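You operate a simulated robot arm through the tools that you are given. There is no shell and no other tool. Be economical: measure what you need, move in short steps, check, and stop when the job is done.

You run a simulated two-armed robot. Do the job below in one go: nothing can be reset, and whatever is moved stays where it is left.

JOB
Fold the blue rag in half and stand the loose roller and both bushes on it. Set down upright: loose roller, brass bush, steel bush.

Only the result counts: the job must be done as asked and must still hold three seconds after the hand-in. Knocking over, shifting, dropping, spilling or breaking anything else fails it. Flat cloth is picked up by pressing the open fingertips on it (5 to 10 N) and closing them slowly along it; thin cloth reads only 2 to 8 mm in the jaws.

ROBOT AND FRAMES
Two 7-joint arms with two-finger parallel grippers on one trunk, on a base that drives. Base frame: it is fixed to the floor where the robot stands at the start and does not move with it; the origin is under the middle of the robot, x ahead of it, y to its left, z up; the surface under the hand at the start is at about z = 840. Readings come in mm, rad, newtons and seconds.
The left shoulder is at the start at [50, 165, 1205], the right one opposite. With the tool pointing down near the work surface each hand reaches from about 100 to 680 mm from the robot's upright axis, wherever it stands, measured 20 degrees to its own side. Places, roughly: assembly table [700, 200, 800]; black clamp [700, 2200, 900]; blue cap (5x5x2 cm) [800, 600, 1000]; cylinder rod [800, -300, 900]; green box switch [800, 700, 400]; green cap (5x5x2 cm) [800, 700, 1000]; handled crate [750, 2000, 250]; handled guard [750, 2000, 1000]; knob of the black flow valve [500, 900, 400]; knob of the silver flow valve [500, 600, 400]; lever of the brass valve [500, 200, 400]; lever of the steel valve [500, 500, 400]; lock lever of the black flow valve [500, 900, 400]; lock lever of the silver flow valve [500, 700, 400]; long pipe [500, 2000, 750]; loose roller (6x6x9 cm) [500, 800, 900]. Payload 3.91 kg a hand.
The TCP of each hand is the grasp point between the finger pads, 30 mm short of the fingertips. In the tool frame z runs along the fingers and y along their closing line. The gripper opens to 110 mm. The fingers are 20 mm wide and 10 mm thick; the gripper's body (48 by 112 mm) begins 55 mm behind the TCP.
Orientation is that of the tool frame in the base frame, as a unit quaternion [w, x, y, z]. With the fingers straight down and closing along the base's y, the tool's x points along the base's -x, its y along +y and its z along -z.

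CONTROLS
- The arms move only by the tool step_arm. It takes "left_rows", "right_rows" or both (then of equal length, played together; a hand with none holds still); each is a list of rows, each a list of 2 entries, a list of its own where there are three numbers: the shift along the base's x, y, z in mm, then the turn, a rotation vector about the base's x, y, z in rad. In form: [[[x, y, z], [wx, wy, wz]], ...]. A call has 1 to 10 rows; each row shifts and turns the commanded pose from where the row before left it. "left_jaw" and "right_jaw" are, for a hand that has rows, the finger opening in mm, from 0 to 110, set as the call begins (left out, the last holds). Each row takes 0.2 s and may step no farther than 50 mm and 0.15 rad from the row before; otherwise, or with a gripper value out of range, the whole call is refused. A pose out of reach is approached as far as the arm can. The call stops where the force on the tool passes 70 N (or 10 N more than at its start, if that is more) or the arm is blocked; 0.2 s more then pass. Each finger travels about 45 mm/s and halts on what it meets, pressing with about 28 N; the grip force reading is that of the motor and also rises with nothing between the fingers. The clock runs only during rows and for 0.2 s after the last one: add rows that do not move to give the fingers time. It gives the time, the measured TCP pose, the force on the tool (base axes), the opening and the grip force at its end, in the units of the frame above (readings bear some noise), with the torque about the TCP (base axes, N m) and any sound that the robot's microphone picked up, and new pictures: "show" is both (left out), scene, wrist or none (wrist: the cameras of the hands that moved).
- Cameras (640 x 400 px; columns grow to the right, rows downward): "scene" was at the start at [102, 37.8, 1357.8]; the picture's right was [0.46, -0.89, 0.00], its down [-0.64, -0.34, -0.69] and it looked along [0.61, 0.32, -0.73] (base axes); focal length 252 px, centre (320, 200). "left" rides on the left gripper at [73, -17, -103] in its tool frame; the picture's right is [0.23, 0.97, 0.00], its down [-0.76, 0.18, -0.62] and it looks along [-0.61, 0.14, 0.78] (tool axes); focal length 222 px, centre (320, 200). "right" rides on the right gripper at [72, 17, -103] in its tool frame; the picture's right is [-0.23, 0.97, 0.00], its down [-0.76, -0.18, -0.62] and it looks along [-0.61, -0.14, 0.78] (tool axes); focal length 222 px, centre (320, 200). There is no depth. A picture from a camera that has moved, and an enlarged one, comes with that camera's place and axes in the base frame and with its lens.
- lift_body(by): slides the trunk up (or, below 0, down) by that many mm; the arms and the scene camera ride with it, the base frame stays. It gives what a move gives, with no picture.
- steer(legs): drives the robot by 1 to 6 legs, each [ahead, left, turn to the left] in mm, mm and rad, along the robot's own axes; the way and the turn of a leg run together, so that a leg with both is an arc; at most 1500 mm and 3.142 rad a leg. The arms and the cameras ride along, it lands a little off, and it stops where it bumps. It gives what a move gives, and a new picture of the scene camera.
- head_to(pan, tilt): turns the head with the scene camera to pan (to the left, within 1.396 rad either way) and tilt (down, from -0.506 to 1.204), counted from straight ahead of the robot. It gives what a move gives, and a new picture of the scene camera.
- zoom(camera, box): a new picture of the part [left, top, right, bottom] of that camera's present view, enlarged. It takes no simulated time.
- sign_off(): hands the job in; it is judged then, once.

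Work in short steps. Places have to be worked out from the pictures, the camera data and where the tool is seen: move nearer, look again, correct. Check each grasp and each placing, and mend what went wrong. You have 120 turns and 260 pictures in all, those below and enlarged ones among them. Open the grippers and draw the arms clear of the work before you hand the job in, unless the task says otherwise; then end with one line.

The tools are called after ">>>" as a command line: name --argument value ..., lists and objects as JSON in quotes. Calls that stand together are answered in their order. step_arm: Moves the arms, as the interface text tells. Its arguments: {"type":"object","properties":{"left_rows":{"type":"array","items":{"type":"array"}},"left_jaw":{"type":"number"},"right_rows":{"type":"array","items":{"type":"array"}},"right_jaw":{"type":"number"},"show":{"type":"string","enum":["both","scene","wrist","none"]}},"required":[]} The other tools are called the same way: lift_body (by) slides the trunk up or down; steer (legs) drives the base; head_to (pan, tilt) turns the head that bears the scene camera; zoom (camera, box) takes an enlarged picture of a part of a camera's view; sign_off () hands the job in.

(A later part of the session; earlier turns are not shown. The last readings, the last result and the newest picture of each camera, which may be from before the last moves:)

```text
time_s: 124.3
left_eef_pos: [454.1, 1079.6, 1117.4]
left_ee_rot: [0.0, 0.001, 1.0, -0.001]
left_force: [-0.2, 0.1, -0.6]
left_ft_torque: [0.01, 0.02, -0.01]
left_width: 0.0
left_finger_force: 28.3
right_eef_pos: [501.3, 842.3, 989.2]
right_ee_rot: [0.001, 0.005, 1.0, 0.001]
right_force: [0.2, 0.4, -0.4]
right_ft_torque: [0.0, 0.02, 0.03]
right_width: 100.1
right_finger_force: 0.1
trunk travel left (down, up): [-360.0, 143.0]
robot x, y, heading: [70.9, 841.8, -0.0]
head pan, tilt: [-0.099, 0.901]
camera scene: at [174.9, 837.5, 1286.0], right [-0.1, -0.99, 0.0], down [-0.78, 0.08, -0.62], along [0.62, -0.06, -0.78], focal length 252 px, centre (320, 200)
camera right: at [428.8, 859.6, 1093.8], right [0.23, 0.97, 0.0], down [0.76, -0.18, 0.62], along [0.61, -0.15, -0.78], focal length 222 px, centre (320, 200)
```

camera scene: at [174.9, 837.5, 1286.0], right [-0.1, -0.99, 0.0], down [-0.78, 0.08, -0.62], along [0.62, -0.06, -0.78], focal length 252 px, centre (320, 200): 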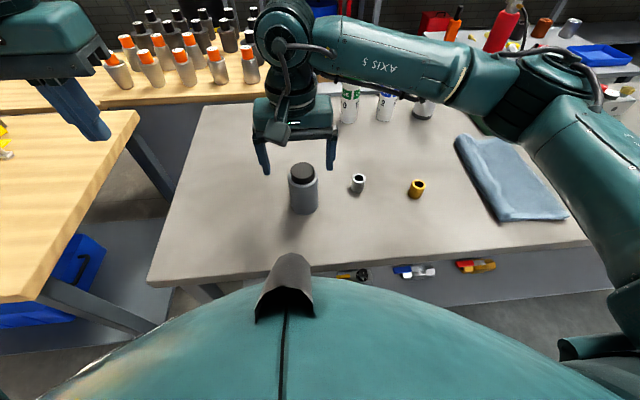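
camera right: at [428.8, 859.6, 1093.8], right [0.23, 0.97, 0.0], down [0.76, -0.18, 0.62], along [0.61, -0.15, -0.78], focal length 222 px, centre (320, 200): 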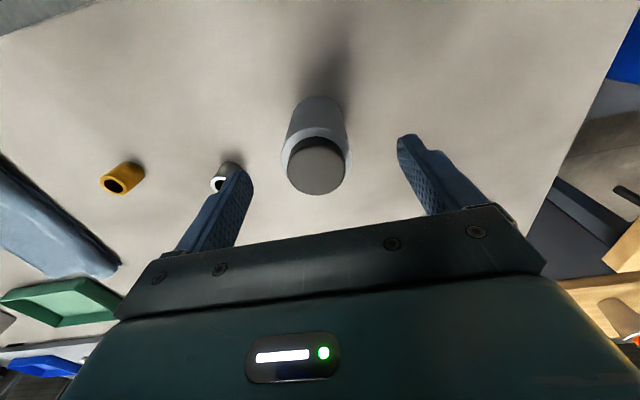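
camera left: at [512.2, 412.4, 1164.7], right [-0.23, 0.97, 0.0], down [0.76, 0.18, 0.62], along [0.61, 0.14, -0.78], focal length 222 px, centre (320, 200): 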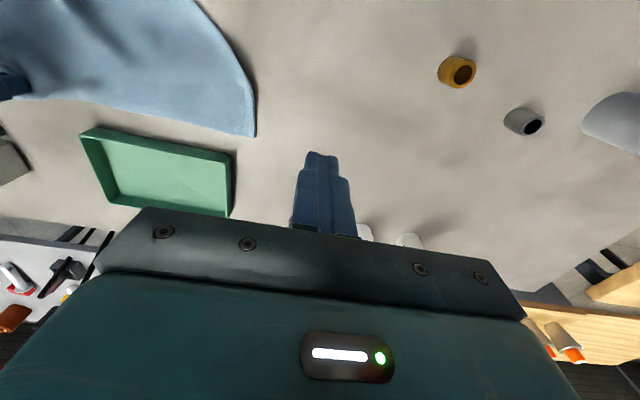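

The roller's axis is at ≈(519,834). I shift (+17,−8) and lower around it to TCP z≈890.

>>> step_arm --right_rows '[[[17, -8, 0], [0, 0, 0]], [[0, 0, -25], [0, 0, 0]], [[0, 0, -25], [0, 0, 0]], [[0, 0, -25], [0, 0, 0]], [[0, 0, -22], [0, 0, 0]], [[0, 0, 0], [0, 0, 0]]]' --show "both"

```text
time_s: 125.7
left_eef_pos: [453.8, 1079.8, 1117.8]
left_ee_rot: [0.001, 0.0, 1.0, -0.001]
left_force: [0.1, 0.6, 0.3]
left_ft_torque: [0.01, 0.03, 0.02]
left_width: 0.0
left_finger_force: 28.0
right_eef_pos: [518.5, 833.5, 894.6]
right_ee_rot: [0.001, 0.003, 1.0, 0.001]
right_force: [-0.2, -0.4, -0.9]
right_ft_torque: [0.01, 0.0, -0.01]
right_width: 99.9
right_finger_force: 0.0
trunk travel left (down, up): [-360.0, 143.0]
robot x, y, heading: [70.2, 843.5, -0.003]
head pan, tilt: [-0.099, 0.901]
camera scene: at [174.9, 837.5, 1286.0], right [-0.1, -0.99, 0.0], down [-0.78, 0.08, -0.62], along [0.62, -0.06, -0.78], focal length 252 px, centre (320, 200)
camera right: at [446.0, 851.8, 998.6], right [0.23, 0.97, 0.0], down [0.76, -0.18, 0.62], along [0.61, -0.14, -0.78], focal length 222 px, centre (320, 200)
```

scene: 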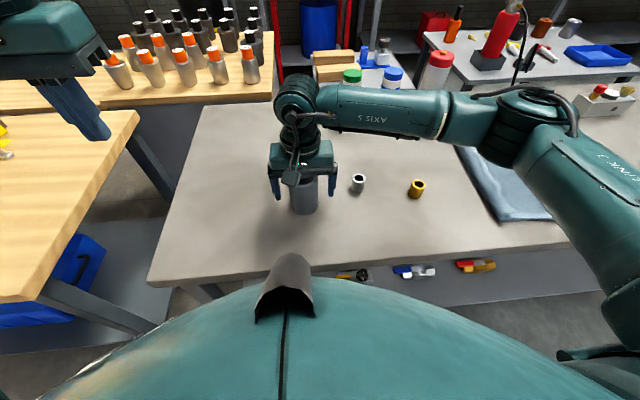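
right: 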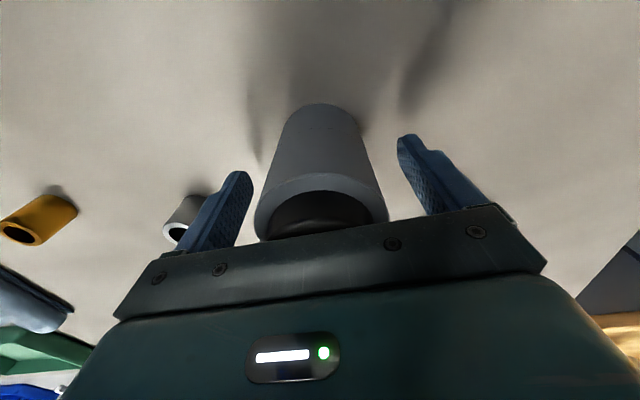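

Well around it; shift +4 in y and close onto the roller.

>>> step_arm --right_rows '[[[1, 4, -4], [0, 0, 0]], [[0, 0, 0], [0, 0, 0]]]' --right_jaw 70 --show "none"

>>> step_arm --right_rows '[[[0, 0, 0], [0, 0, 0]], [[0, 0, 0], [0, 0, 0]], [[0, 0, 0], [0, 0, 0]], [[0, 0, 0], [0, 0, 0]]]' --right_jaw 50 --show "none"

>>> step_arm --right_rows '[[[0, 0, 10], [0, 0, 0]], [[0, 0, 20], [0, 0, 0]], [[0, 0, 20], [0, 0, 0]], [[0, 0, 0], [0, 0, 0]]]' --show "both"

```text
time_s: 126.3
left_eef_pos: [454.1, 1079.2, 1118.4]
left_ee_rot: [0.001, 0.001, 1.0, -0.002]
left_force: [-0.2, 0.2, -0.6]
left_ft_torque: [0.02, 0.03, -0.01]
left_width: 0.0
left_finger_force: 27.6
right_eef_pos: [519.6, 837.3, 892.4]
right_ee_rot: [0.001, 0.003, 1.0, 0.001]
right_force: [0.0, 0.4, 1.6]
right_ft_torque: [0.03, 0.03, 0.01]
right_width: 70.1
right_finger_force: 0.0
trunk travel left (down, up): [-360.0, 143.0]
robot x, y, heading: [69.1, 844.1, -0.007]
head pan, tilt: [-0.099, 0.901]
```

```text
time_s: 127.3
left_eef_pos: [453.6, 1079.2, 1117.7]
left_ee_rot: [0.001, 0.001, 1.0, 0.0]
left_force: [0.0, -0.5, 0.2]
left_ft_torque: [0.02, -0.01, -0.03]
left_width: 0.0
left_finger_force: 28.2
right_eef_pos: [520.3, 836.9, 893.0]
right_ee_rot: [0.001, 0.004, 1.0, 0.001]
right_force: [1.1, -4.2, 6.7]
right_ft_torque: [-0.52, 0.0, 0.05]
right_width: 59.5
right_finger_force: 28.0
trunk travel left (down, up): [-360.0, 143.0]
robot x, y, heading: [67.4, 845.0, -0.003]
head pan, tilt: [-0.099, 0.901]
```

```text
time_s: 128.3
left_eef_pos: [454.9, 1079.7, 1118.3]
left_ee_rot: [0.001, 0.0, 1.0, -0.002]
left_force: [0.1, 0.2, -1.2]
left_ft_torque: [0.0, -0.05, 0.02]
left_width: 0.0
left_finger_force: 28.5
right_eef_pos: [518.3, 837.2, 943.1]
right_ee_rot: [0.001, 0.003, 1.0, 0.0]
right_force: [0.7, 0.1, -4.9]
right_ft_torque: [0.01, -0.03, 0.02]
right_width: 59.7
right_finger_force: 28.2
trunk travel left (down, up): [-360.0, 143.0]
robot x, y, heading: [65.8, 844.8, -0.005]
head pan, tilt: [-0.099, 0.901]
camera scene: at [175.4, 837.4, 1285.9], right [-0.1, -0.99, 0.0], down [-0.78, 0.08, -0.62], along [0.62, -0.06, -0.78], focal length 252 px, centre (320, 200)
camera right: at [445.5, 855.3, 1046.0], right [0.23, 0.97, 0.0], down [0.76, -0.18, 0.62], along [0.61, -0.15, -0.78], focal length 222 px, centre (320, 200)
```

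scene: 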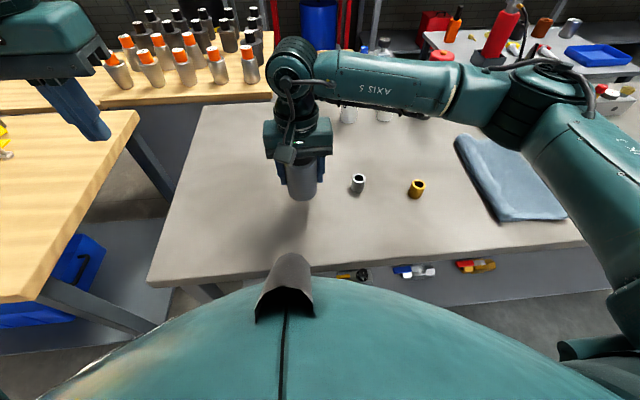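
right: 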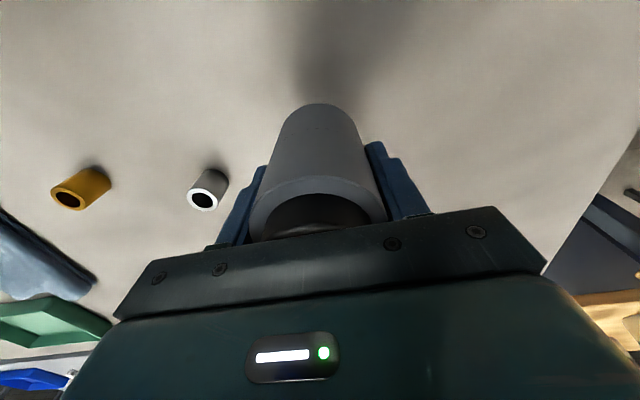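

Roller is held (59.7 mm, ~5 N weight). Raise it well above the bushes and drive back right 350 toward the rag.

>>> step_arm --right_rows '[[[0, 0, 30], [0, 0, 0]], [[0, 0, 30], [0, 0, 0]], [[0, 0, 20], [0, 0, 0]]]' --show "none"

>>> steer --legs '[[0, -350, 0]]'

>>> head_to --pan -0.1 --tilt 0.9

>>> zoom --camera "scene" --box '[300, 100, 480, 260]'

```text
time_s: 129.1
left_eef_pos: [453.6, 1080.0, 1116.9]
left_ee_rot: [0.001, 0.001, 1.0, -0.002]
left_force: [0.4, 0.2, 0.0]
left_ft_torque: [0.02, 0.0, 0.01]
left_width: 0.0
left_finger_force: 28.0
right_eef_pos: [518.3, 838.7, 1022.6]
right_ee_rot: [0.001, 0.002, 1.0, 0.001]
right_force: [-0.1, -1.3, -4.6]
right_ft_torque: [0.02, -0.03, 0.0]
right_width: 59.6
right_finger_force: 27.9
trunk travel left (down, up): [-360.0, 143.0]
robot x, y, heading: [67.9, 842.5, -0.002]
head pan, tilt: [-0.099, 0.901]
```

```text
time_s: 132.7
left_eef_pos: [455.2, 732.3, 1118.3]
left_ee_rot: [0.0, 0.004, 1.0, -0.001]
left_force: [-0.3, 0.1, -0.6]
left_ft_torque: [-0.01, -0.02, -0.01]
left_width: 0.0
left_finger_force: 27.9
right_eef_pos: [515.5, 489.8, 1019.3]
right_ee_rot: [0.0, 0.007, 1.0, 0.001]
right_force: [0.8, 0.2, -5.0]
right_ft_torque: [0.0, -0.02, 0.02]
right_width: 59.5
right_finger_force: 28.5
trunk travel left (down, up): [-360.0, 143.0]
robot x, y, heading: [69.0, 499.0, -0.007]
head pan, tilt: [-0.099, 0.901]
camera scene: at [173.2, 491.8, 1285.9], right [-0.11, -0.99, 0.0], down [-0.78, 0.09, -0.62], along [0.62, -0.07, -0.78], focal length 252 px, centre (320, 200)
```

scene: 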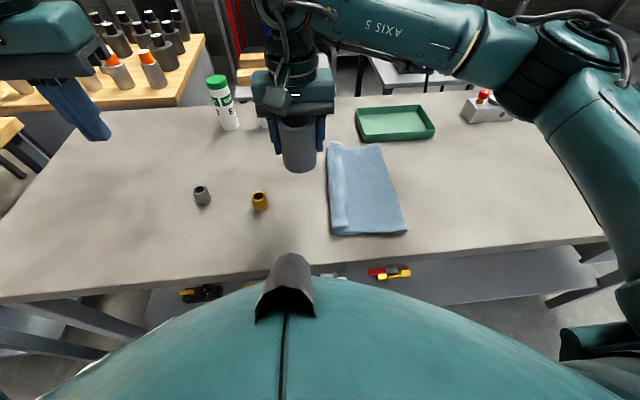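

```text
time_s: 133.3
left_eef_pos: [454.5, 733.2, 1118.1]
left_ee_rot: [0.001, 0.004, 1.0, -0.001]
left_force: [-0.2, 0.3, -0.2]
left_ft_torque: [0.02, -0.02, -0.02]
left_width: 0.0
left_finger_force: 28.4
right_eef_pos: [517.0, 490.3, 1020.4]
right_ee_rot: [0.0, 0.007, 1.0, 0.001]
right_force: [0.3, 0.7, -5.5]
right_ft_torque: [-0.05, -0.04, 0.0]
right_width: 59.4
right_finger_force: 28.2
trunk travel left (down, up): [-360.0, 143.0]
robot x, y, heading: [68.2, 499.9, -0.011]
head pan, tilt: [-0.099, 0.901]
camera scene: at [173.2, 492.0, 1285.9], right [-0.11, -0.99, 0.0], down [-0.78, 0.09, -0.62], along [0.62, -0.07, -0.78], focal length 252 px, centre (320, 200)
```

scene: 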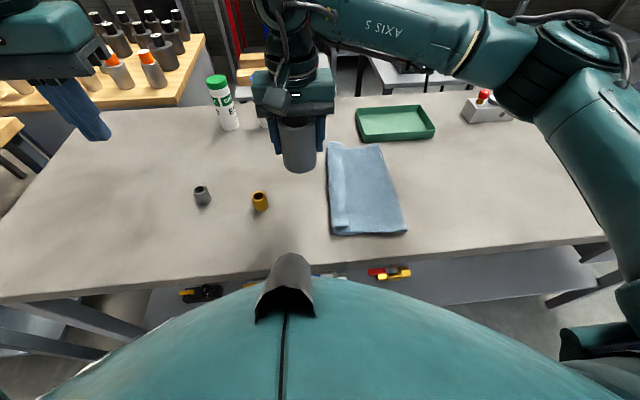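

```text
2.50 times, centred on (390, 180) of scene
camera zoom: at [173.2, 492.0, 1285.9], right [-0.11, -0.99, 0.0], down [-0.78, 0.09, -0.62], along [0.62, -0.07, -0.78], focal length 631 px, centre (145, 250)
```

zoom: 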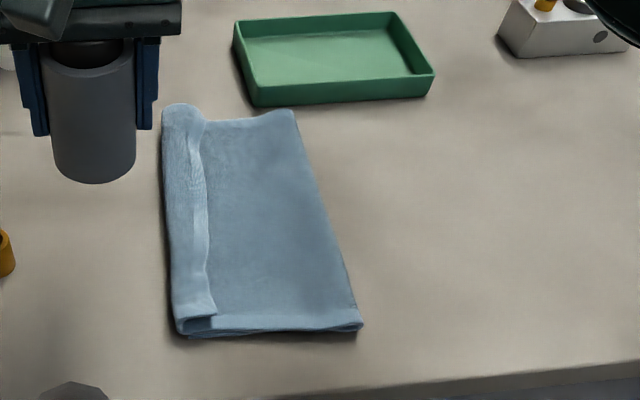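

The flat two-layer area at x≈635 spans y≈275–375. Roller target (635,325). Move there and lower to just above.

>>> step_arm --right_rows '[[[24, -33, 0], [0, 0, 0]], [[24, -33, 0], [0, 0, 0]], [[24, -33, 0], [0, 0, 0]], [[23, -33, 0], [0, 0, 0]], [[23, -33, 0], [0, 0, 0]], [[0, 0, -35], [0, 0, 0]], [[0, 0, -35], [0, 0, 0]], [[0, 0, -30], [0, 0, 0]], [[0, 0, 0], [0, 0, 0]]]' --show "both"

```text
time_s: 135.3
left_eef_pos: [454.5, 733.8, 1118.5]
left_ee_rot: [0.001, 0.004, 1.0, 0.0]
left_force: [-0.1, -0.4, -0.1]
left_ft_torque: [0.01, -0.04, 0.0]
left_width: 0.0
left_finger_force: 28.2
right_eef_pos: [633.2, 325.1, 920.9]
right_ee_rot: [0.001, 0.007, 1.0, 0.0]
right_force: [0.3, -0.2, -5.0]
right_ft_torque: [0.0, 0.01, 0.0]
right_width: 59.7
right_finger_force: 28.1
trunk travel left (down, up): [-360.0, 143.0]
robot x, y, heading: [66.4, 500.3, -0.01]
head pan, tilt: [-0.099, 0.901]
camera scene: at [173.2, 491.8, 1286.0], right [-0.11, -0.99, 0.0], down [-0.78, 0.09, -0.62], along [0.62, -0.07, -0.78], focal length 252 px, centre (320, 200)
camera right: at [561.3, 343.0, 1024.0], right [0.24, 0.97, 0.0], down [0.76, -0.19, 0.62], along [0.61, -0.15, -0.78], focal length 222 px, centre (320, 200)
```

scene: 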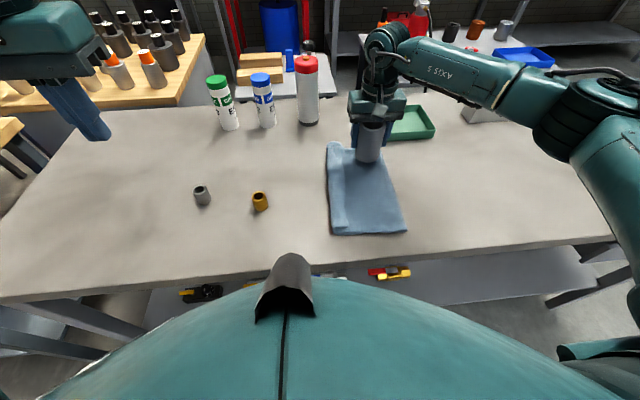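
right: 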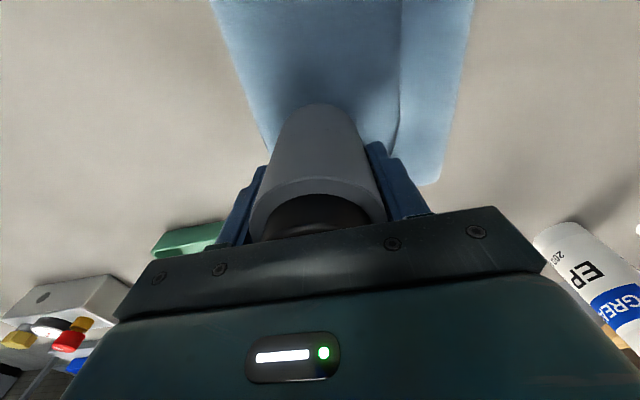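

Good: on flat cloth between y≈276 and 387. Fine shift (−5,+5) and lower to contact.

>>> step_arm --right_rows '[[[-5, 5, -8], [0, 0, 0]], [[0, 0, -6], [0, 0, 0]], [[0, 0, -4], [0, 0, 0]], [[0, 0, -2], [0, 0, 0]], [[0, 0, 0], [0, 0, 0]]]' --show "none"

```text
time_s: 136.5
left_eef_pos: [453.3, 731.7, 1117.6]
left_ee_rot: [0.0, 0.004, 1.0, 0.0]
left_force: [-0.6, -0.6, 0.5]
left_ft_torque: [-0.01, -0.02, 0.01]
left_width: 0.2
left_finger_force: 28.5
right_eef_pos: [628.0, 331.0, 900.9]
right_ee_rot: [0.001, 0.007, 1.0, 0.001]
right_force: [-0.2, -0.2, -3.4]
right_ft_torque: [0.03, 0.03, -0.02]
right_width: 59.4
right_finger_force: 28.4
trunk travel left (down, up): [-360.0, 143.0]
robot x, y, heading: [65.5, 498.4, -0.011]
head pan, tilt: [-0.099, 0.901]
```

Starting to bear (−3.4 N vs −5). A couple more millimetres, then open to 75 and rise.

>>> step_arm --right_rows '[[[0, 0, -1.5], [0, 0, 0]], [[0, 0, -1.5], [0, 0, 0]], [[0, 0, 0], [0, 0, 0]]]' --show "none"

>>> step_arm --right_rows '[[[0, 0, 0], [0, 0, 0]], [[0, 0, 0], [0, 0, 0]], [[0, 0, 0], [0, 0, 0]]]' --right_jaw 78 --show "scene"

```text
time_s: 137.3
left_eef_pos: [454.3, 732.5, 1116.6]
left_ee_rot: [0.0, 0.004, 1.0, -0.001]
left_force: [0.6, 0.7, 0.3]
left_ft_torque: [0.03, 0.03, -0.06]
left_width: 0.2
left_finger_force: 28.5
right_eef_pos: [628.9, 331.5, 899.9]
right_ee_rot: [0.001, 0.007, 1.0, 0.001]
right_force: [-0.3, 0.2, 3.1]
right_ft_torque: [0.0, 0.06, 0.01]
right_width: 59.6
right_finger_force: 28.7
trunk travel left (down, up): [-360.0, 143.0]
robot x, y, heading: [67.3, 496.7, -0.01]
head pan, tilt: [-0.099, 0.901]
```

```text
time_s: 138.1
left_eef_pos: [454.9, 733.6, 1118.2]
left_ee_rot: [0.0, 0.003, 1.0, -0.001]
left_force: [0.6, 0.6, -0.7]
left_ft_torque: [-0.02, 0.02, -0.03]
left_width: 0.0
left_finger_force: 28.0
right_eef_pos: [629.7, 330.2, 898.3]
right_ee_rot: [0.001, 0.007, 1.0, 0.001]
right_force: [0.0, 0.4, 3.0]
right_ft_torque: [0.0, 0.02, 0.02]
right_width: 78.1
right_finger_force: 0.0
trunk travel left (down, up): [-360.0, 143.0]
robot x, y, heading: [63.8, 500.6, -0.014]
head pan, tilt: [-0.099, 0.901]
camera scene: at [172.6, 492.1, 1286.0], right [-0.11, -0.99, 0.0], down [-0.78, 0.09, -0.62], along [0.62, -0.07, -0.78], focal length 252 px, centre (320, 200)
```

scene: 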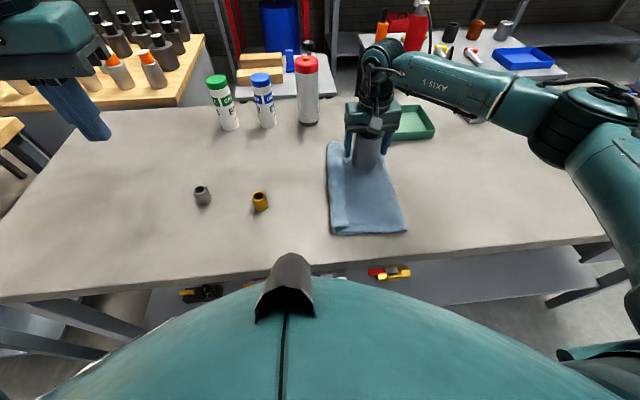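

Released; now rise straight up and verify the roller stands.

>>> step_arm --right_rows '[[[0, 0, 10], [0, 0, 0]], [[0, 0, 25], [0, 0, 0]], [[0, 0, 40], [0, 0, 0]], [[0, 0, 45], [0, 0, 0]], [[0, 0, 45], [0, 0, 0]], [[0, 30, 0], [0, 0, 0]], [[0, 40, 0], [0, 0, 0]]]' --show "both"

>>> zoom --camera "scene" --box '[300, 100, 480, 260]'

```text
time_s: 139.7
left_eef_pos: [454.5, 734.3, 1117.7]
left_ee_rot: [0.001, 0.004, 1.0, -0.001]
left_force: [0.5, 0.8, -0.4]
left_ft_torque: [0.03, 0.0, -0.02]
left_width: 0.0
left_finger_force: 27.9
right_eef_pos: [629.9, 398.8, 1063.9]
right_ee_rot: [0.0, 0.007, 1.0, 0.0]
right_force: [0.0, -0.4, 0.3]
right_ft_torque: [0.01, 0.04, 0.03]
right_width: 78.0
right_finger_force: 0.1
trunk travel left (down, up): [-360.0, 143.0]
robot x, y, heading: [66.9, 500.8, -0.011]
head pan, tilt: [-0.099, 0.901]
camera scene: at [172.8, 492.6, 1286.0], right [-0.11, -0.99, 0.0], down [-0.78, 0.08, -0.62], along [0.62, -0.07, -0.78], focal length 252 px, centre (320, 200)
camera right: at [556.8, 417.0, 1167.5], right [0.24, 0.97, 0.0], down [0.76, -0.19, 0.62], along [0.61, -0.15, -0.78], focal length 222 px, centre (320, 200)
```

scene: 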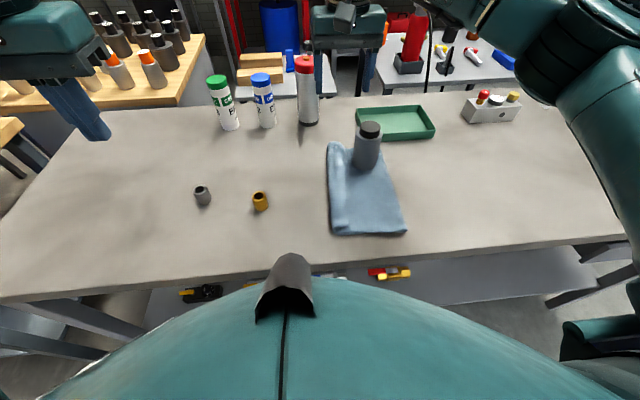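
right: 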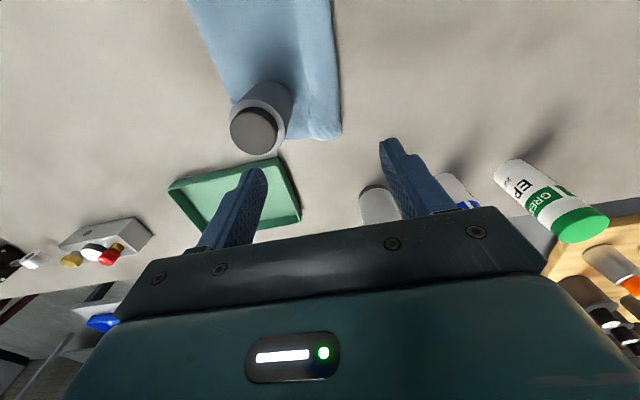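

```text
2.50 times, centred on (390, 180) of scene
camera zoom: at [172.8, 492.6, 1286.0], right [-0.11, -0.99, 0.0], down [-0.78, 0.08, -0.62], along [0.62, -0.07, -0.78], focal length 631 px, centre (145, 250)
```

zoom: 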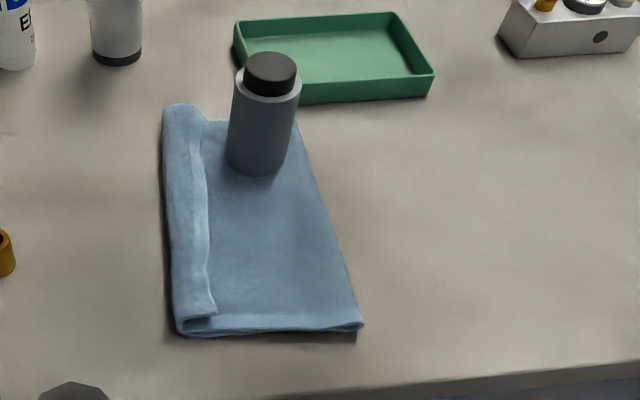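

The roller stands upright on the rag. Next the brass bush: drive left 250 and move over it.

>>> steer --legs '[[0, 250, 0.01]]'

>>> step_arm --right_rows '[[[-28, -15, -10], [0, 0, 0]], [[-28, -15, -10], [0, 0, 0]], [[-28, -15, -15], [0, 0, 0]], [[-28, -15, -15], [0, 0, 0]], [[0, 0, -40], [0, 0, 0]], [[0, 0, 0], [0, 0, 0]]]' --right_jaw 60 --show "both"

```text
time_s: 142.5
left_eef_pos: [452.2, 987.5, 1117.4]
left_ee_rot: [0.001, -0.001, 1.0, -0.001]
left_force: [-0.1, 0.9, -0.5]
left_ft_torque: [0.02, -0.03, 0.01]
left_width: 0.0
left_finger_force: 28.2
right_eef_pos: [631.1, 654.3, 1063.6]
right_ee_rot: [0.001, 0.002, 1.0, 0.001]
right_force: [0.5, -0.3, 0.4]
right_ft_torque: [0.0, -0.02, -0.02]
right_width: 77.7
right_finger_force: 0.0
trunk travel left (down, up): [-360.0, 143.0]
robot x, y, heading: [63.5, 748.5, 0.001]
head pan, tilt: [-0.099, 0.901]
camera scene: at [174.0, 743.8, 1286.0], right [-0.1, -1.0, 0.0], down [-0.78, 0.08, -0.62], along [0.62, -0.06, -0.78], focal length 252 px, centre (320, 200)
```

scene: 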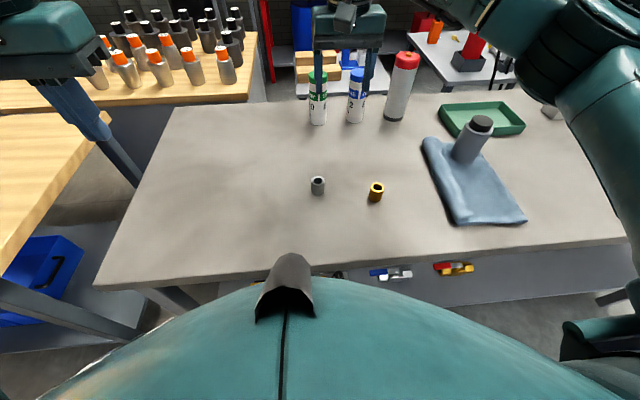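

```text
time_s: 143.9
left_eef_pos: [451.2, 987.0, 1116.5]
left_ee_rot: [0.0, -0.001, 1.0, -0.001]
left_force: [-0.3, -0.2, -1.0]
left_ft_torque: [0.0, 0.0, 0.01]
left_width: 0.3
left_finger_force: 28.6
right_eef_pos: [517.9, 594.5, 974.4]
right_ee_rot: [0.001, 0.002, 1.0, 0.001]
right_force: [0.3, -0.2, -0.9]
right_ft_torque: [0.01, -0.02, 0.03]
right_width: 59.9
right_finger_force: 0.0
trunk travel left (down, up): [-360.0, 143.0]
robot x, y, heading: [66.9, 749.9, 0.003]
head pan, tilt: [-0.099, 0.901]
camera scene: at [173.8, 743.6, 1286.0], right [-0.1, -1.0, 0.0], down [-0.78, 0.08, -0.62], along [0.62, -0.06, -0.78], focal length 252 px, centre (320, 200)
camera right: at [445.2, 611.2, 1077.7], right [0.23, 0.97, 0.0], down [0.76, -0.18, 0.62], along [0.61, -0.14, -0.78], focal length 222 px, centre (320, 200)
```

scene: 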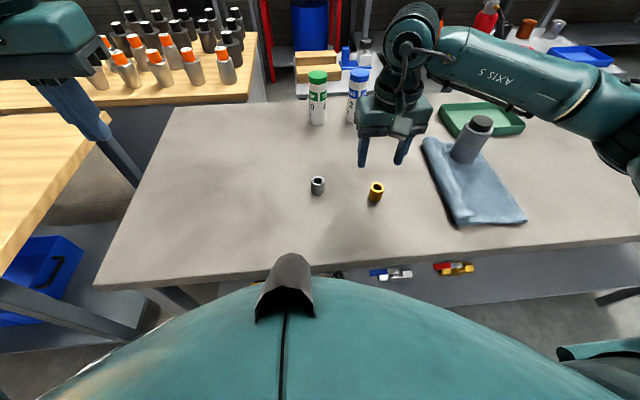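
right: 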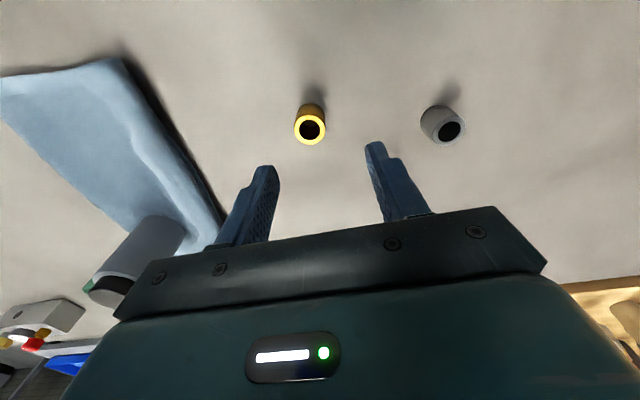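

Brass bush centre ≈(519,586), steel ≈(550,712). Align and descend to z≈877 with jaws at 60.

>>> step_arm --right_rows '[[[1, -8, -10], [0, 0, 0]], [[0, 0, -30], [0, 0, 0]], [[0, 0, -30], [0, 0, 0]], [[0, 0, -25], [0, 0, 0]], [[0, 0, 0], [0, 0, 0]]]' --show "wrist"

```text
time_s: 145.1
left_eef_pos: [452.4, 987.4, 1118.5]
left_ee_rot: [0.001, -0.002, 1.0, -0.002]
left_force: [-0.3, -0.3, 0.0]
left_ft_torque: [0.02, 0.02, 0.0]
left_width: 0.0
left_finger_force: 28.6
right_eef_pos: [519.6, 585.7, 876.6]
right_ee_rot: [0.001, 0.001, 1.0, 0.001]
right_force: [0.8, -0.7, -0.4]
right_ft_torque: [0.0, -0.01, 0.05]
right_width: 60.3
right_finger_force: 0.1
trunk travel left (down, up): [-360.0, 143.0]
robot x, y, heading: [65.2, 747.4, 0.003]
head pan, tilt: [-0.099, 0.901]
camera right: at [446.6, 603.4, 980.6], right [0.23, 0.97, 0.0], down [0.76, -0.18, 0.62], along [0.61, -0.14, -0.78], focal length 222 px, centre (320, 200)
```

right: 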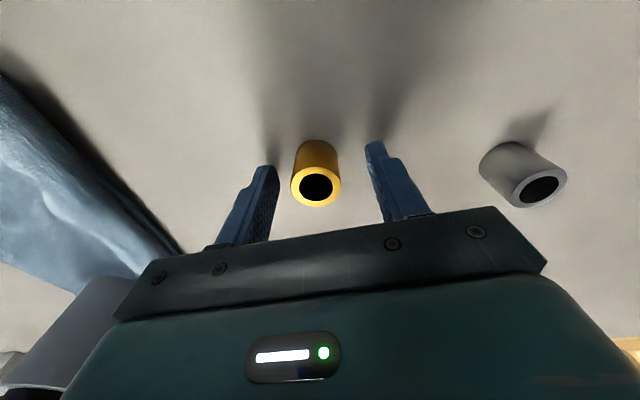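

The bush is centred between the fingers. Close and lift.

>>> step_arm --right_rows '[[[0, 0, 0], [0, 0, 0]], [[0, 0, 0], [0, 0, 0]], [[0, 0, 0], [0, 0, 0]], [[0, 0, 0], [0, 0, 0]], [[0, 0, 0], [0, 0, 0]]]' --right_jaw 20 --show "none"

>>> step_arm --right_rows '[[[0, 0, 15], [0, 0, 0]], [[0, 0, 40], [0, 0, 0]], [[0, 0, 45], [0, 0, 0]], [[0, 0, 40], [0, 0, 0]], [[0, 0, 0], [0, 0, 0]]]' --show "wrist"

```text
time_s: 146.3
left_eef_pos: [452.5, 986.9, 1117.7]
left_ee_rot: [0.001, -0.003, 1.0, 0.0]
left_force: [-0.5, 0.5, 0.3]
left_ft_torque: [-0.01, -0.01, 0.02]
left_width: 0.0
left_finger_force: 27.8
right_eef_pos: [521.3, 585.7, 877.6]
right_ee_rot: [0.001, 0.001, 1.0, 0.001]
right_force: [0.2, 1.1, 0.6]
right_ft_torque: [0.04, 0.03, -0.01]
right_width: 29.1
right_finger_force: 27.7
trunk travel left (down, up): [-360.0, 143.0]
robot x, y, heading: [68.7, 751.2, -0.001]
head pan, tilt: [-0.099, 0.901]
```

```text
time_s: 147.5
left_eef_pos: [452.7, 986.6, 1117.7]
left_ee_rot: [0.001, -0.002, 1.0, 0.0]
left_force: [-0.5, 0.2, 0.9]
left_ft_torque: [-0.02, -0.01, 0.01]
left_width: 0.1
left_finger_force: 28.1
right_eef_pos: [516.7, 585.2, 1020.1]
right_ee_rot: [0.0, 0.001, 1.0, 0.001]
right_force: [0.0, 0.6, -0.8]
right_ft_torque: [-0.01, 0.02, 0.0]
right_width: 29.1
right_finger_force: 27.3
trunk travel left (down, up): [-360.0, 143.0]
robot x, y, heading: [67.0, 751.0, 0.003]
head pan, tilt: [-0.099, 0.901]
camera right: at [443.9, 603.2, 1124.6], right [0.23, 0.97, 0.0], down [0.76, -0.18, 0.62], along [0.61, -0.14, -0.78], focal length 222 px, centre (320, 200)
```

right: 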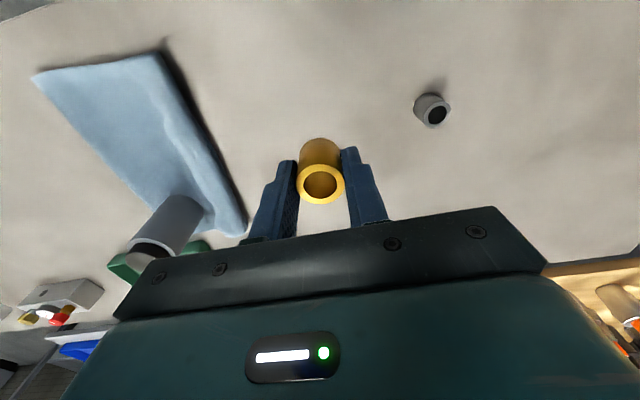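

Held. Drive back right 250 and bring it above (550,338).

>>> steer --legs '[[0, -250, 0]]'

```text
time_s: 150.2
left_eef_pos: [452.8, 740.6, 1118.2]
left_ee_rot: [0.001, 0.001, 1.0, -0.001]
left_force: [-0.6, 0.8, -0.4]
left_ft_torque: [0.01, 0.05, -0.04]
left_width: 0.2
left_finger_force: 27.9
right_eef_pos: [515.5, 339.1, 1021.4]
right_ee_rot: [0.0, 0.004, 1.0, 0.001]
right_force: [-0.2, 0.6, -1.5]
right_ft_torque: [-0.02, -0.01, -0.01]
right_width: 28.8
right_finger_force: 28.3
trunk travel left (down, up): [-360.0, 143.0]
robot x, y, heading: [70.0, 504.9, -0.004]
head pan, tilt: [-0.099, 0.901]
camera scene: at [173.8, 498.5, 1286.0], right [-0.1, -0.99, 0.0], down [-0.78, 0.08, -0.62], along [0.62, -0.06, -0.78], focal length 252 px, centre (320, 200)
```

scene: 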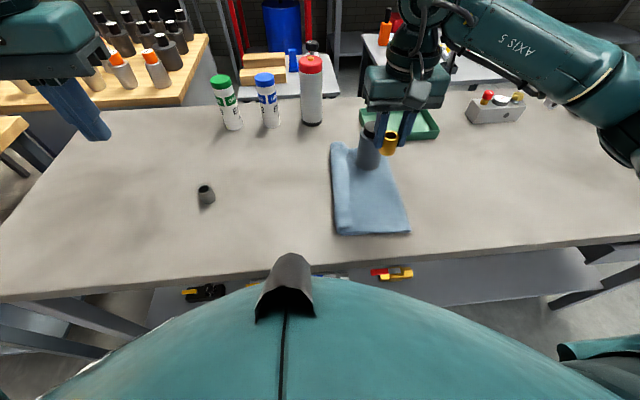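

>>> step_arm --right_rows '[[[16, 0, 0], [0, 0, 0]], [[16, 0, -10], [0, 0, 0]], [[0, 0, -40], [0, 0, 0]], [[0, 0, -40], [0, 0, 0]], [[0, 0, -35], [0, 0, 0]], [[0, 0, 0], [0, 0, 0]]]' --show "both"

```text
time_s: 151.6
left_eef_pos: [454.0, 741.6, 1117.1]
left_ee_rot: [0.001, 0.001, 1.0, -0.001]
left_force: [0.4, 0.0, 0.0]
left_ft_torque: [-0.01, -0.05, 0.01]
left_width: 0.0
left_finger_force: 27.6
right_eef_pos: [548.4, 341.3, 896.5]
right_ee_rot: [0.0, 0.005, 1.0, 0.001]
right_force: [-0.4, 0.8, -1.1]
right_ft_torque: [-0.03, -0.01, 0.0]
right_width: 29.0
right_finger_force: 28.1
trunk travel left (down, up): [-360.0, 143.0]
robot x, y, heading: [67.1, 501.8, -0.003]
head pan, tilt: [-0.099, 0.901]
camera scene: at [173.7, 498.8, 1286.0], right [-0.1, -0.99, 0.0], down [-0.78, 0.08, -0.62], along [0.62, -0.06, -0.78], focal length 252 px, centre (320, 200)
camera right: at [475.3, 359.2, 1000.3], right [0.24, 0.97, 0.0], down [0.76, -0.18, 0.62], along [0.61, -0.15, -0.78], focal length 222 px, centre (320, 200)
```

scene: 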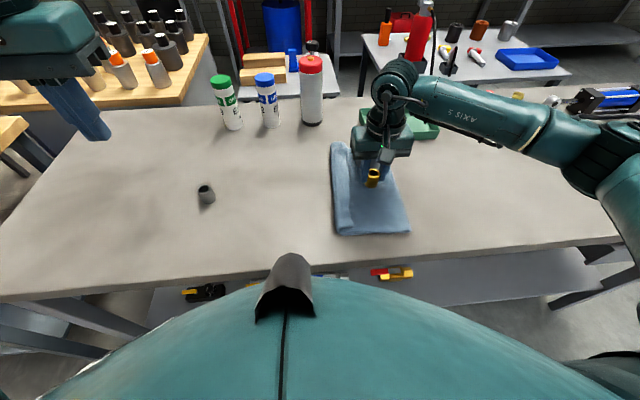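
right: 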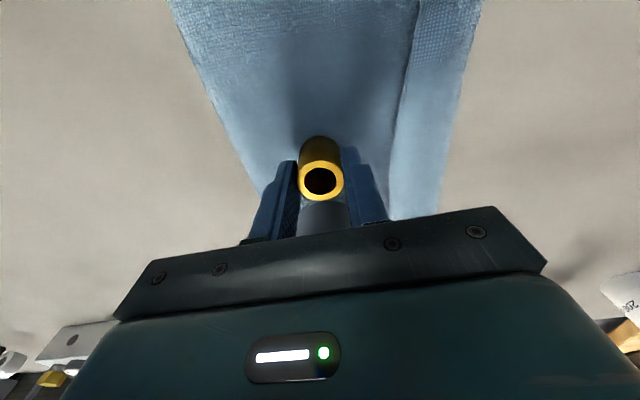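

Good position on the flat part in front of the roller. Lower to contact.

>>> step_arm --right_rows '[[[0, 0, -5], [0, 0, 0]], [[0, 0, -4], [0, 0, 0]], [[0, 0, -2], [0, 0, 0]], [[0, 0, 0], [0, 0, 0]]]' --show "none"

```text
time_s: 152.6
left_eef_pos: [452.3, 741.7, 1117.2]
left_ee_rot: [0.001, 0.001, 1.0, -0.001]
left_force: [-0.6, 0.3, 0.8]
left_ft_torque: [0.0, 0.02, -0.02]
left_width: 0.0
left_finger_force: 28.0
right_eef_pos: [547.9, 340.5, 887.0]
right_ee_rot: [0.002, 0.005, 1.0, 0.001]
right_force: [0.1, 0.5, 10.3]
right_ft_torque: [0.04, -0.04, 0.02]
right_width: 28.8
right_finger_force: 28.1
trunk travel left (down, up): [-360.0, 143.0]
robot x, y, heading: [65.7, 506.4, -0.007]
head pan, tilt: [-0.099, 0.901]
```

Contact. Ease 1 mm, open, and rise.

>>> step_arm --right_rows '[[[0, 0, 1], [0, 0, 0]], [[0, 0, 0], [0, 0, 0]]]' --show "none"

>>> step_arm --right_rows '[[[0, 0, 0], [0, 0, 0]], [[0, 0, 0], [0, 0, 0]], [[0, 0, 8], [0, 0, 0]], [[0, 0, 30], [0, 0, 0]], [[0, 0, 45], [0, 0, 0]], [[0, 0, 45], [0, 0, 0]], [[0, 0, 45], [0, 0, 0]], [[0, 40, 10], [0, 0, 0]]]' --right_jaw 48 --show "scene"

>>> zoom --camera "scene" --box '[300, 110, 460, 250]'

```text
time_s: 153.2
left_eef_pos: [452.6, 741.5, 1117.6]
left_ee_rot: [0.001, 0.002, 1.0, 0.0]
left_force: [0.9, 0.6, 0.5]
left_ft_torque: [0.05, 0.02, 0.02]
left_width: 0.1
left_finger_force: 28.3
right_eef_pos: [547.3, 339.7, 886.4]
right_ee_rot: [0.001, 0.004, 1.0, 0.001]
right_force: [-0.8, 2.3, 7.8]
right_ft_torque: [0.08, 0.03, 0.02]
right_width: 28.8
right_finger_force: 27.8
trunk travel left (down, up): [-360.0, 143.0]
robot x, y, heading: [68.6, 505.4, -0.005]
head pan, tilt: [-0.099, 0.901]
```

```text
time_s: 155.0
left_eef_pos: [453.5, 743.4, 1116.6]
left_ee_rot: [0.0, 0.0, 1.0, 0.0]
left_force: [0.3, -0.1, -0.5]
left_ft_torque: [0.02, -0.03, -0.01]
left_width: 0.0
left_finger_force: 28.0
right_eef_pos: [549.6, 380.5, 1071.3]
right_ee_rot: [0.0, 0.004, 1.0, 0.0]
right_force: [0.2, 0.8, 0.6]
right_ft_torque: [-0.07, 0.0, 0.02]
right_width: 48.0
right_finger_force: 0.0
trunk travel left (down, up): [-360.0, 143.0]
robot x, y, heading: [68.9, 504.3, -0.005]
head pan, tilt: [-0.099, 0.901]
camera scene: at [173.9, 499.7, 1286.0], right [-0.1, -0.99, 0.0], down [-0.78, 0.08, -0.62], along [0.62, -0.06, -0.78], focal length 252 px, centre (320, 200)
```

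scene: 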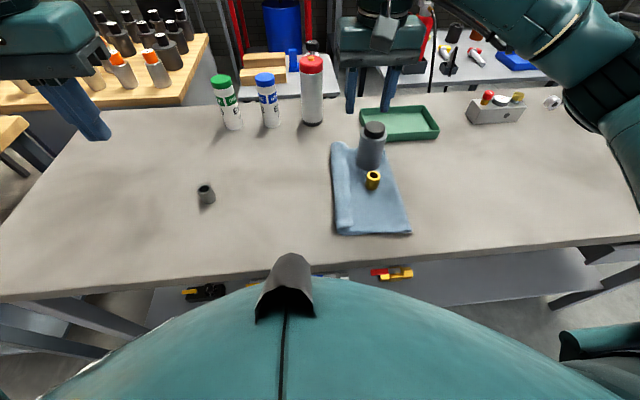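

```text
2.86 times, centred on (380, 180) of scene
camera zoom: at [173.9, 499.7, 1286.0], right [-0.1, -0.99, 0.0], down [-0.78, 0.08, -0.62], along [0.62, -0.06, -0.78], focal length 721 px, centre (149, 257)
```

zoom: 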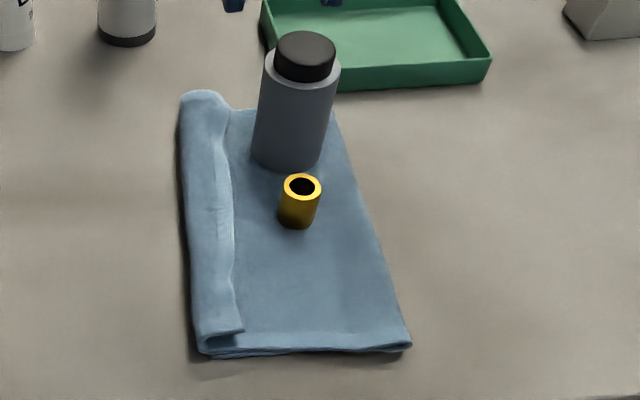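

Roller and brass bush both stand. Now the steel bush at ≈(550,712): drive left 300.

>>> steer --legs '[[0, 300, 0]]'

>>> step_arm --right_rows '[[[0, 15, -30], [0, 0, 0]], [[0, 10, -35], [0, 0, 0]], [[0, 0, -30], [0, 0, 0]], [[0, 0, 0], [0, 0, 0]]]' --right_jaw 60 --show "wrist"

```text
time_s: 158.3
left_eef_pos: [454.6, 1042.4, 1116.9]
left_ee_rot: [0.001, 0.001, 1.0, 0.0]
left_force: [0.5, 0.1, 0.1]
left_ft_torque: [-0.01, 0.0, 0.0]
left_width: 0.0
left_finger_force: 27.7
right_eef_pos: [549.7, 680.4, 1070.5]
right_ee_rot: [0.001, 0.005, 1.0, 0.002]
right_force: [0.0, 0.0, -0.8]
right_ft_torque: [-0.01, 0.04, -0.04]
right_width: 48.0
right_finger_force: 0.2
trunk travel left (down, up): [-360.0, 143.0]
robot x, y, heading: [69.5, 811.0, -0.006]
head pan, tilt: [-0.099, 0.901]
camera scene: at [174.7, 800.1, 1286.0], right [-0.1, -0.99, 0.0], down [-0.78, 0.08, -0.62], along [0.62, -0.06, -0.78], focal length 252 px, centre (320, 200)
```

scene: 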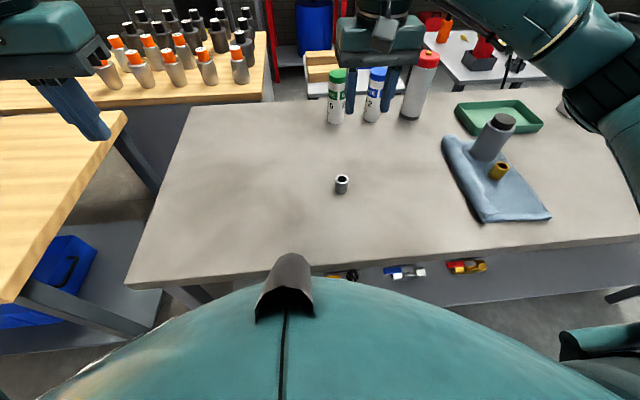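

```text
time_s: 159.3
left_eef_pos: [455.6, 1041.9, 1118.4]
left_ee_rot: [0.0, 0.001, 1.0, -0.001]
left_force: [0.1, -0.4, 0.2]
left_ft_torque: [0.01, 0.0, 0.02]
left_width: 0.0
left_finger_force: 27.8
right_eef_pos: [548.8, 706.0, 974.6]
right_ee_rot: [0.0, 0.004, 1.0, 0.0]
right_force: [-0.2, 0.0, 1.0]
right_ft_torque: [-0.02, -0.01, 0.01]
right_width: 59.8
right_finger_force: 0.1
trunk travel left (down, up): [-360.0, 143.0]
robot x, y, heading: [70.5, 807.0, -0.007]
head pan, tilt: [-0.099, 0.901]
camera right: at [477.1, 723.1, 1079.6], right [0.24, 0.97, 0.0], down [0.76, -0.18, 0.62], along [0.61, -0.15, -0.78], focal length 222 px, centre (320, 200)
```

right: 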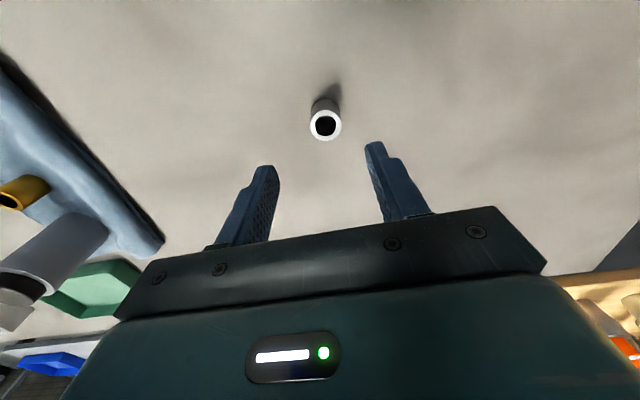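

Steel bush at ≈(552,710). Align and descend.

>>> step_arm --right_rows '[[[3, 4, -10], [0, 0, 0]], [[0, 0, -30], [0, 0, 0]], [[0, 0, -30], [0, 0, 0]], [[0, 0, -27], [0, 0, 0]], [[0, 0, 0], [0, 0, 0]]]' --show "wrist"

```text
time_s: 160.5
left_eef_pos: [454.5, 1042.1, 1117.4]
left_ee_rot: [0.0, 0.002, 1.0, -0.002]
left_force: [-0.4, -0.2, 0.4]
left_ft_torque: [-0.03, 0.01, 0.02]
left_width: 0.1
left_finger_force: 28.2
right_eef_pos: [552.7, 709.1, 876.1]
right_ee_rot: [0.001, 0.005, 1.0, 0.001]
right_force: [-1.2, -0.2, -0.2]
right_ft_torque: [0.03, -0.01, 0.0]
right_width: 60.1
right_finger_force: 0.1
trunk travel left (down, up): [-360.0, 143.0]
robot x, y, heading: [70.4, 805.3, -0.008]
head pan, tilt: [-0.099, 0.901]
camera right: at [479.9, 726.6, 980.3], right [0.24, 0.97, 0.0], down [0.76, -0.19, 0.62], along [0.61, -0.15, -0.78], focal length 222 px, centre (320, 200)
```

right: 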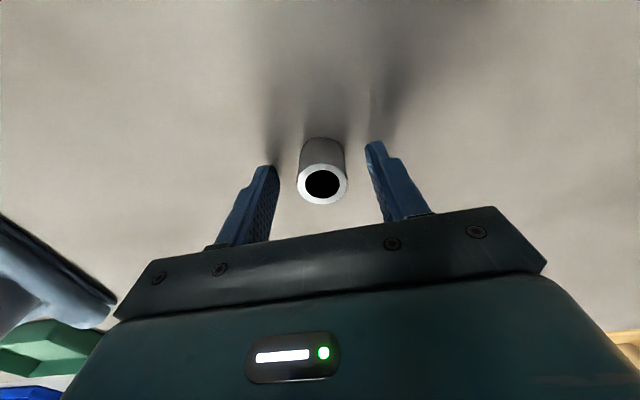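

Centred. Close, lift and check.

>>> step_arm --right_rows '[[[0, 0, 0], [0, 0, 0]], [[0, 0, 0], [0, 0, 0]], [[0, 0, 0], [0, 0, 0]], [[0, 0, 0], [0, 0, 0]], [[0, 0, 0], [0, 0, 0]]]' --right_jaw 20 --show "none"

>>> step_arm --right_rows '[[[0, 0, 15], [0, 0, 0]], [[0, 0, 40], [0, 0, 0]], [[0, 0, 45], [0, 0, 0]], [[-30, 0, 35], [0, 0, 0]], [[-33, 0, 0], [0, 0, 0]], [[0, 0, 0], [0, 0, 0]]]' --show "wrist"

>>> steer --legs '[[0, -320, 0]]'

```text
time_s: 161.7
left_eef_pos: [454.8, 1042.1, 1117.3]
left_ee_rot: [0.0, 0.0, 1.0, -0.002]
left_force: [0.3, 0.7, -0.5]
left_ft_torque: [0.0, -0.01, 0.02]
left_width: 0.1
left_finger_force: 27.9
right_eef_pos: [551.9, 708.5, 876.2]
right_ee_rot: [0.0, 0.005, 1.0, 0.0]
right_force: [-0.4, 0.1, 0.1]
right_ft_torque: [0.0, -0.04, -0.03]
right_width: 29.4
right_finger_force: 27.8
trunk travel left (down, up): [-360.0, 143.0]
robot x, y, heading: [68.8, 806.5, 0.001]
head pan, tilt: [-0.099, 0.901]
```

```text
time_s: 163.1
left_eef_pos: [455.5, 1041.7, 1116.9]
left_ee_rot: [0.001, 0.002, 1.0, 0.0]
left_force: [-0.6, 0.3, -0.6]
left_ft_torque: [0.01, 0.01, 0.0]
left_width: 0.0
left_finger_force: 28.2
right_eef_pos: [484.9, 706.4, 1011.2]
right_ee_rot: [0.0, 0.004, 1.0, 0.001]
right_force: [-0.2, -0.1, -0.9]
right_ft_torque: [0.04, -0.03, 0.0]
right_width: 29.3
right_finger_force: 27.6
trunk travel left (down, up): [-360.0, 143.0]
robot x, y, heading: [67.7, 803.6, -0.009]
head pan, tilt: [-0.099, 0.901]
camera right: at [411.7, 723.7, 1115.1], right [0.24, 0.97, 0.0], down [0.76, -0.19, 0.62], along [0.61, -0.15, -0.78], focal length 222 px, centre (320, 200)
```

right: 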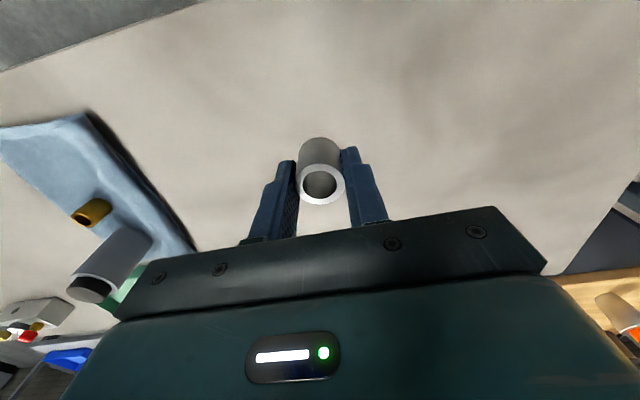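

```text
time_s: 166.5
left_eef_pos: [452.9, 716.6, 1117.3]
left_ee_rot: [0.0, 0.003, 1.0, 0.0]
left_force: [0.2, 0.6, 0.7]
left_ft_torque: [-0.01, 0.0, -0.03]
left_width: 0.0
left_finger_force: 28.7
right_eef_pos: [482.2, 379.8, 1011.1]
right_ee_rot: [0.0, 0.007, 1.0, 0.001]
right_force: [-0.5, 0.7, -0.9]
right_ft_torque: [-0.04, 0.01, 0.03]
right_width: 29.4
right_finger_force: 28.2
trunk travel left (down, up): [-360.0, 143.0]
robot x, y, heading: [68.5, 478.8, -0.008]
head pan, tilt: [-0.099, 0.901]
camera scene: at [172.7, 475.5, 1286.0], right [-0.11, -0.99, 0.0], down [-0.78, 0.09, -0.62], along [0.62, -0.07, -0.78], focal length 252 px, centre (320, 200)
```

scene: 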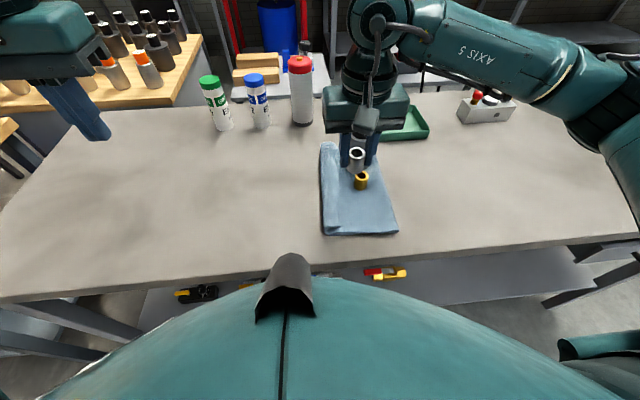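

Held (29.3). Target (482,342): move −38 in y and lower to just above.

>>> step_arm --right_rows '[[[0, -19, 0], [0, 0, 0]], [[0, -19, 0], [0, 0, 0]], [[0, 0, -40], [0, 0, 0]], [[0, 0, -40], [0, 0, 0]], [[0, 0, -34], [0, 0, 0]], [[0, 0, 0], [0, 0, 0]]]' --show "both"

```text
time_s: 167.9
left_eef_pos: [453.7, 717.1, 1117.3]
left_ee_rot: [0.001, 0.003, 1.0, -0.001]
left_force: [-0.5, -1.1, -0.8]
left_ft_torque: [0.0, 0.0, 0.0]
left_width: 0.1
left_finger_force: 27.4
right_eef_pos: [484.1, 342.5, 896.6]
right_ee_rot: [0.0, 0.007, 1.0, 0.001]
right_force: [-0.4, 0.3, -1.9]
right_ft_torque: [-0.02, 0.03, 0.0]
right_width: 29.2
right_finger_force: 28.1
trunk travel left (down, up): [-360.0, 143.0]
robot x, y, heading: [68.0, 483.0, -0.009]
head pan, tilt: [-0.099, 0.901]
camera scene: at [172.6, 475.7, 1286.0], right [-0.11, -0.99, 0.0], down [-0.78, 0.09, -0.62], along [0.62, -0.07, -0.78], focal length 252 px, centre (320, 200)
camera right: at [411.2, 361.5, 1000.2], right [0.24, 0.97, 0.0], down [0.76, -0.19, 0.62], along [0.61, -0.15, -0.78], focal length 222 px, centre (320, 200)
```

scene: 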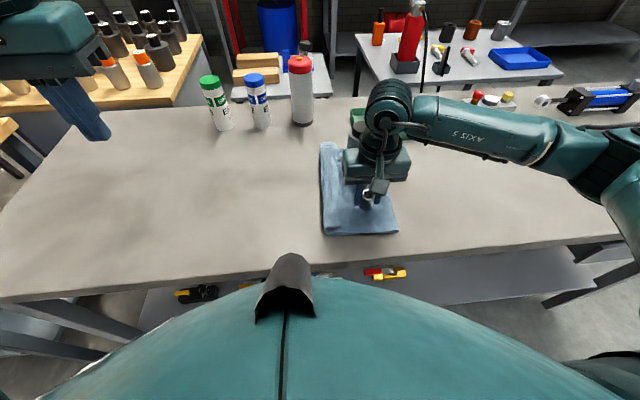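
right: 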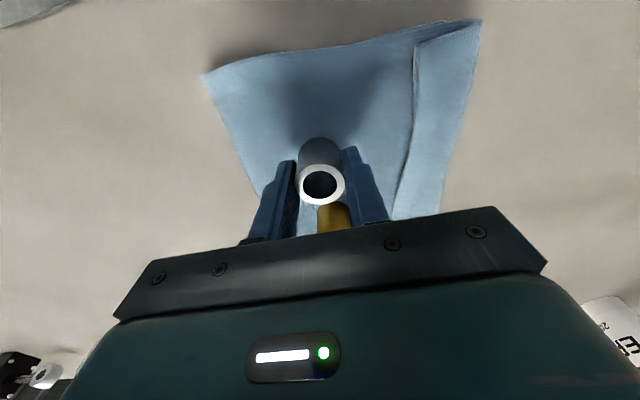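

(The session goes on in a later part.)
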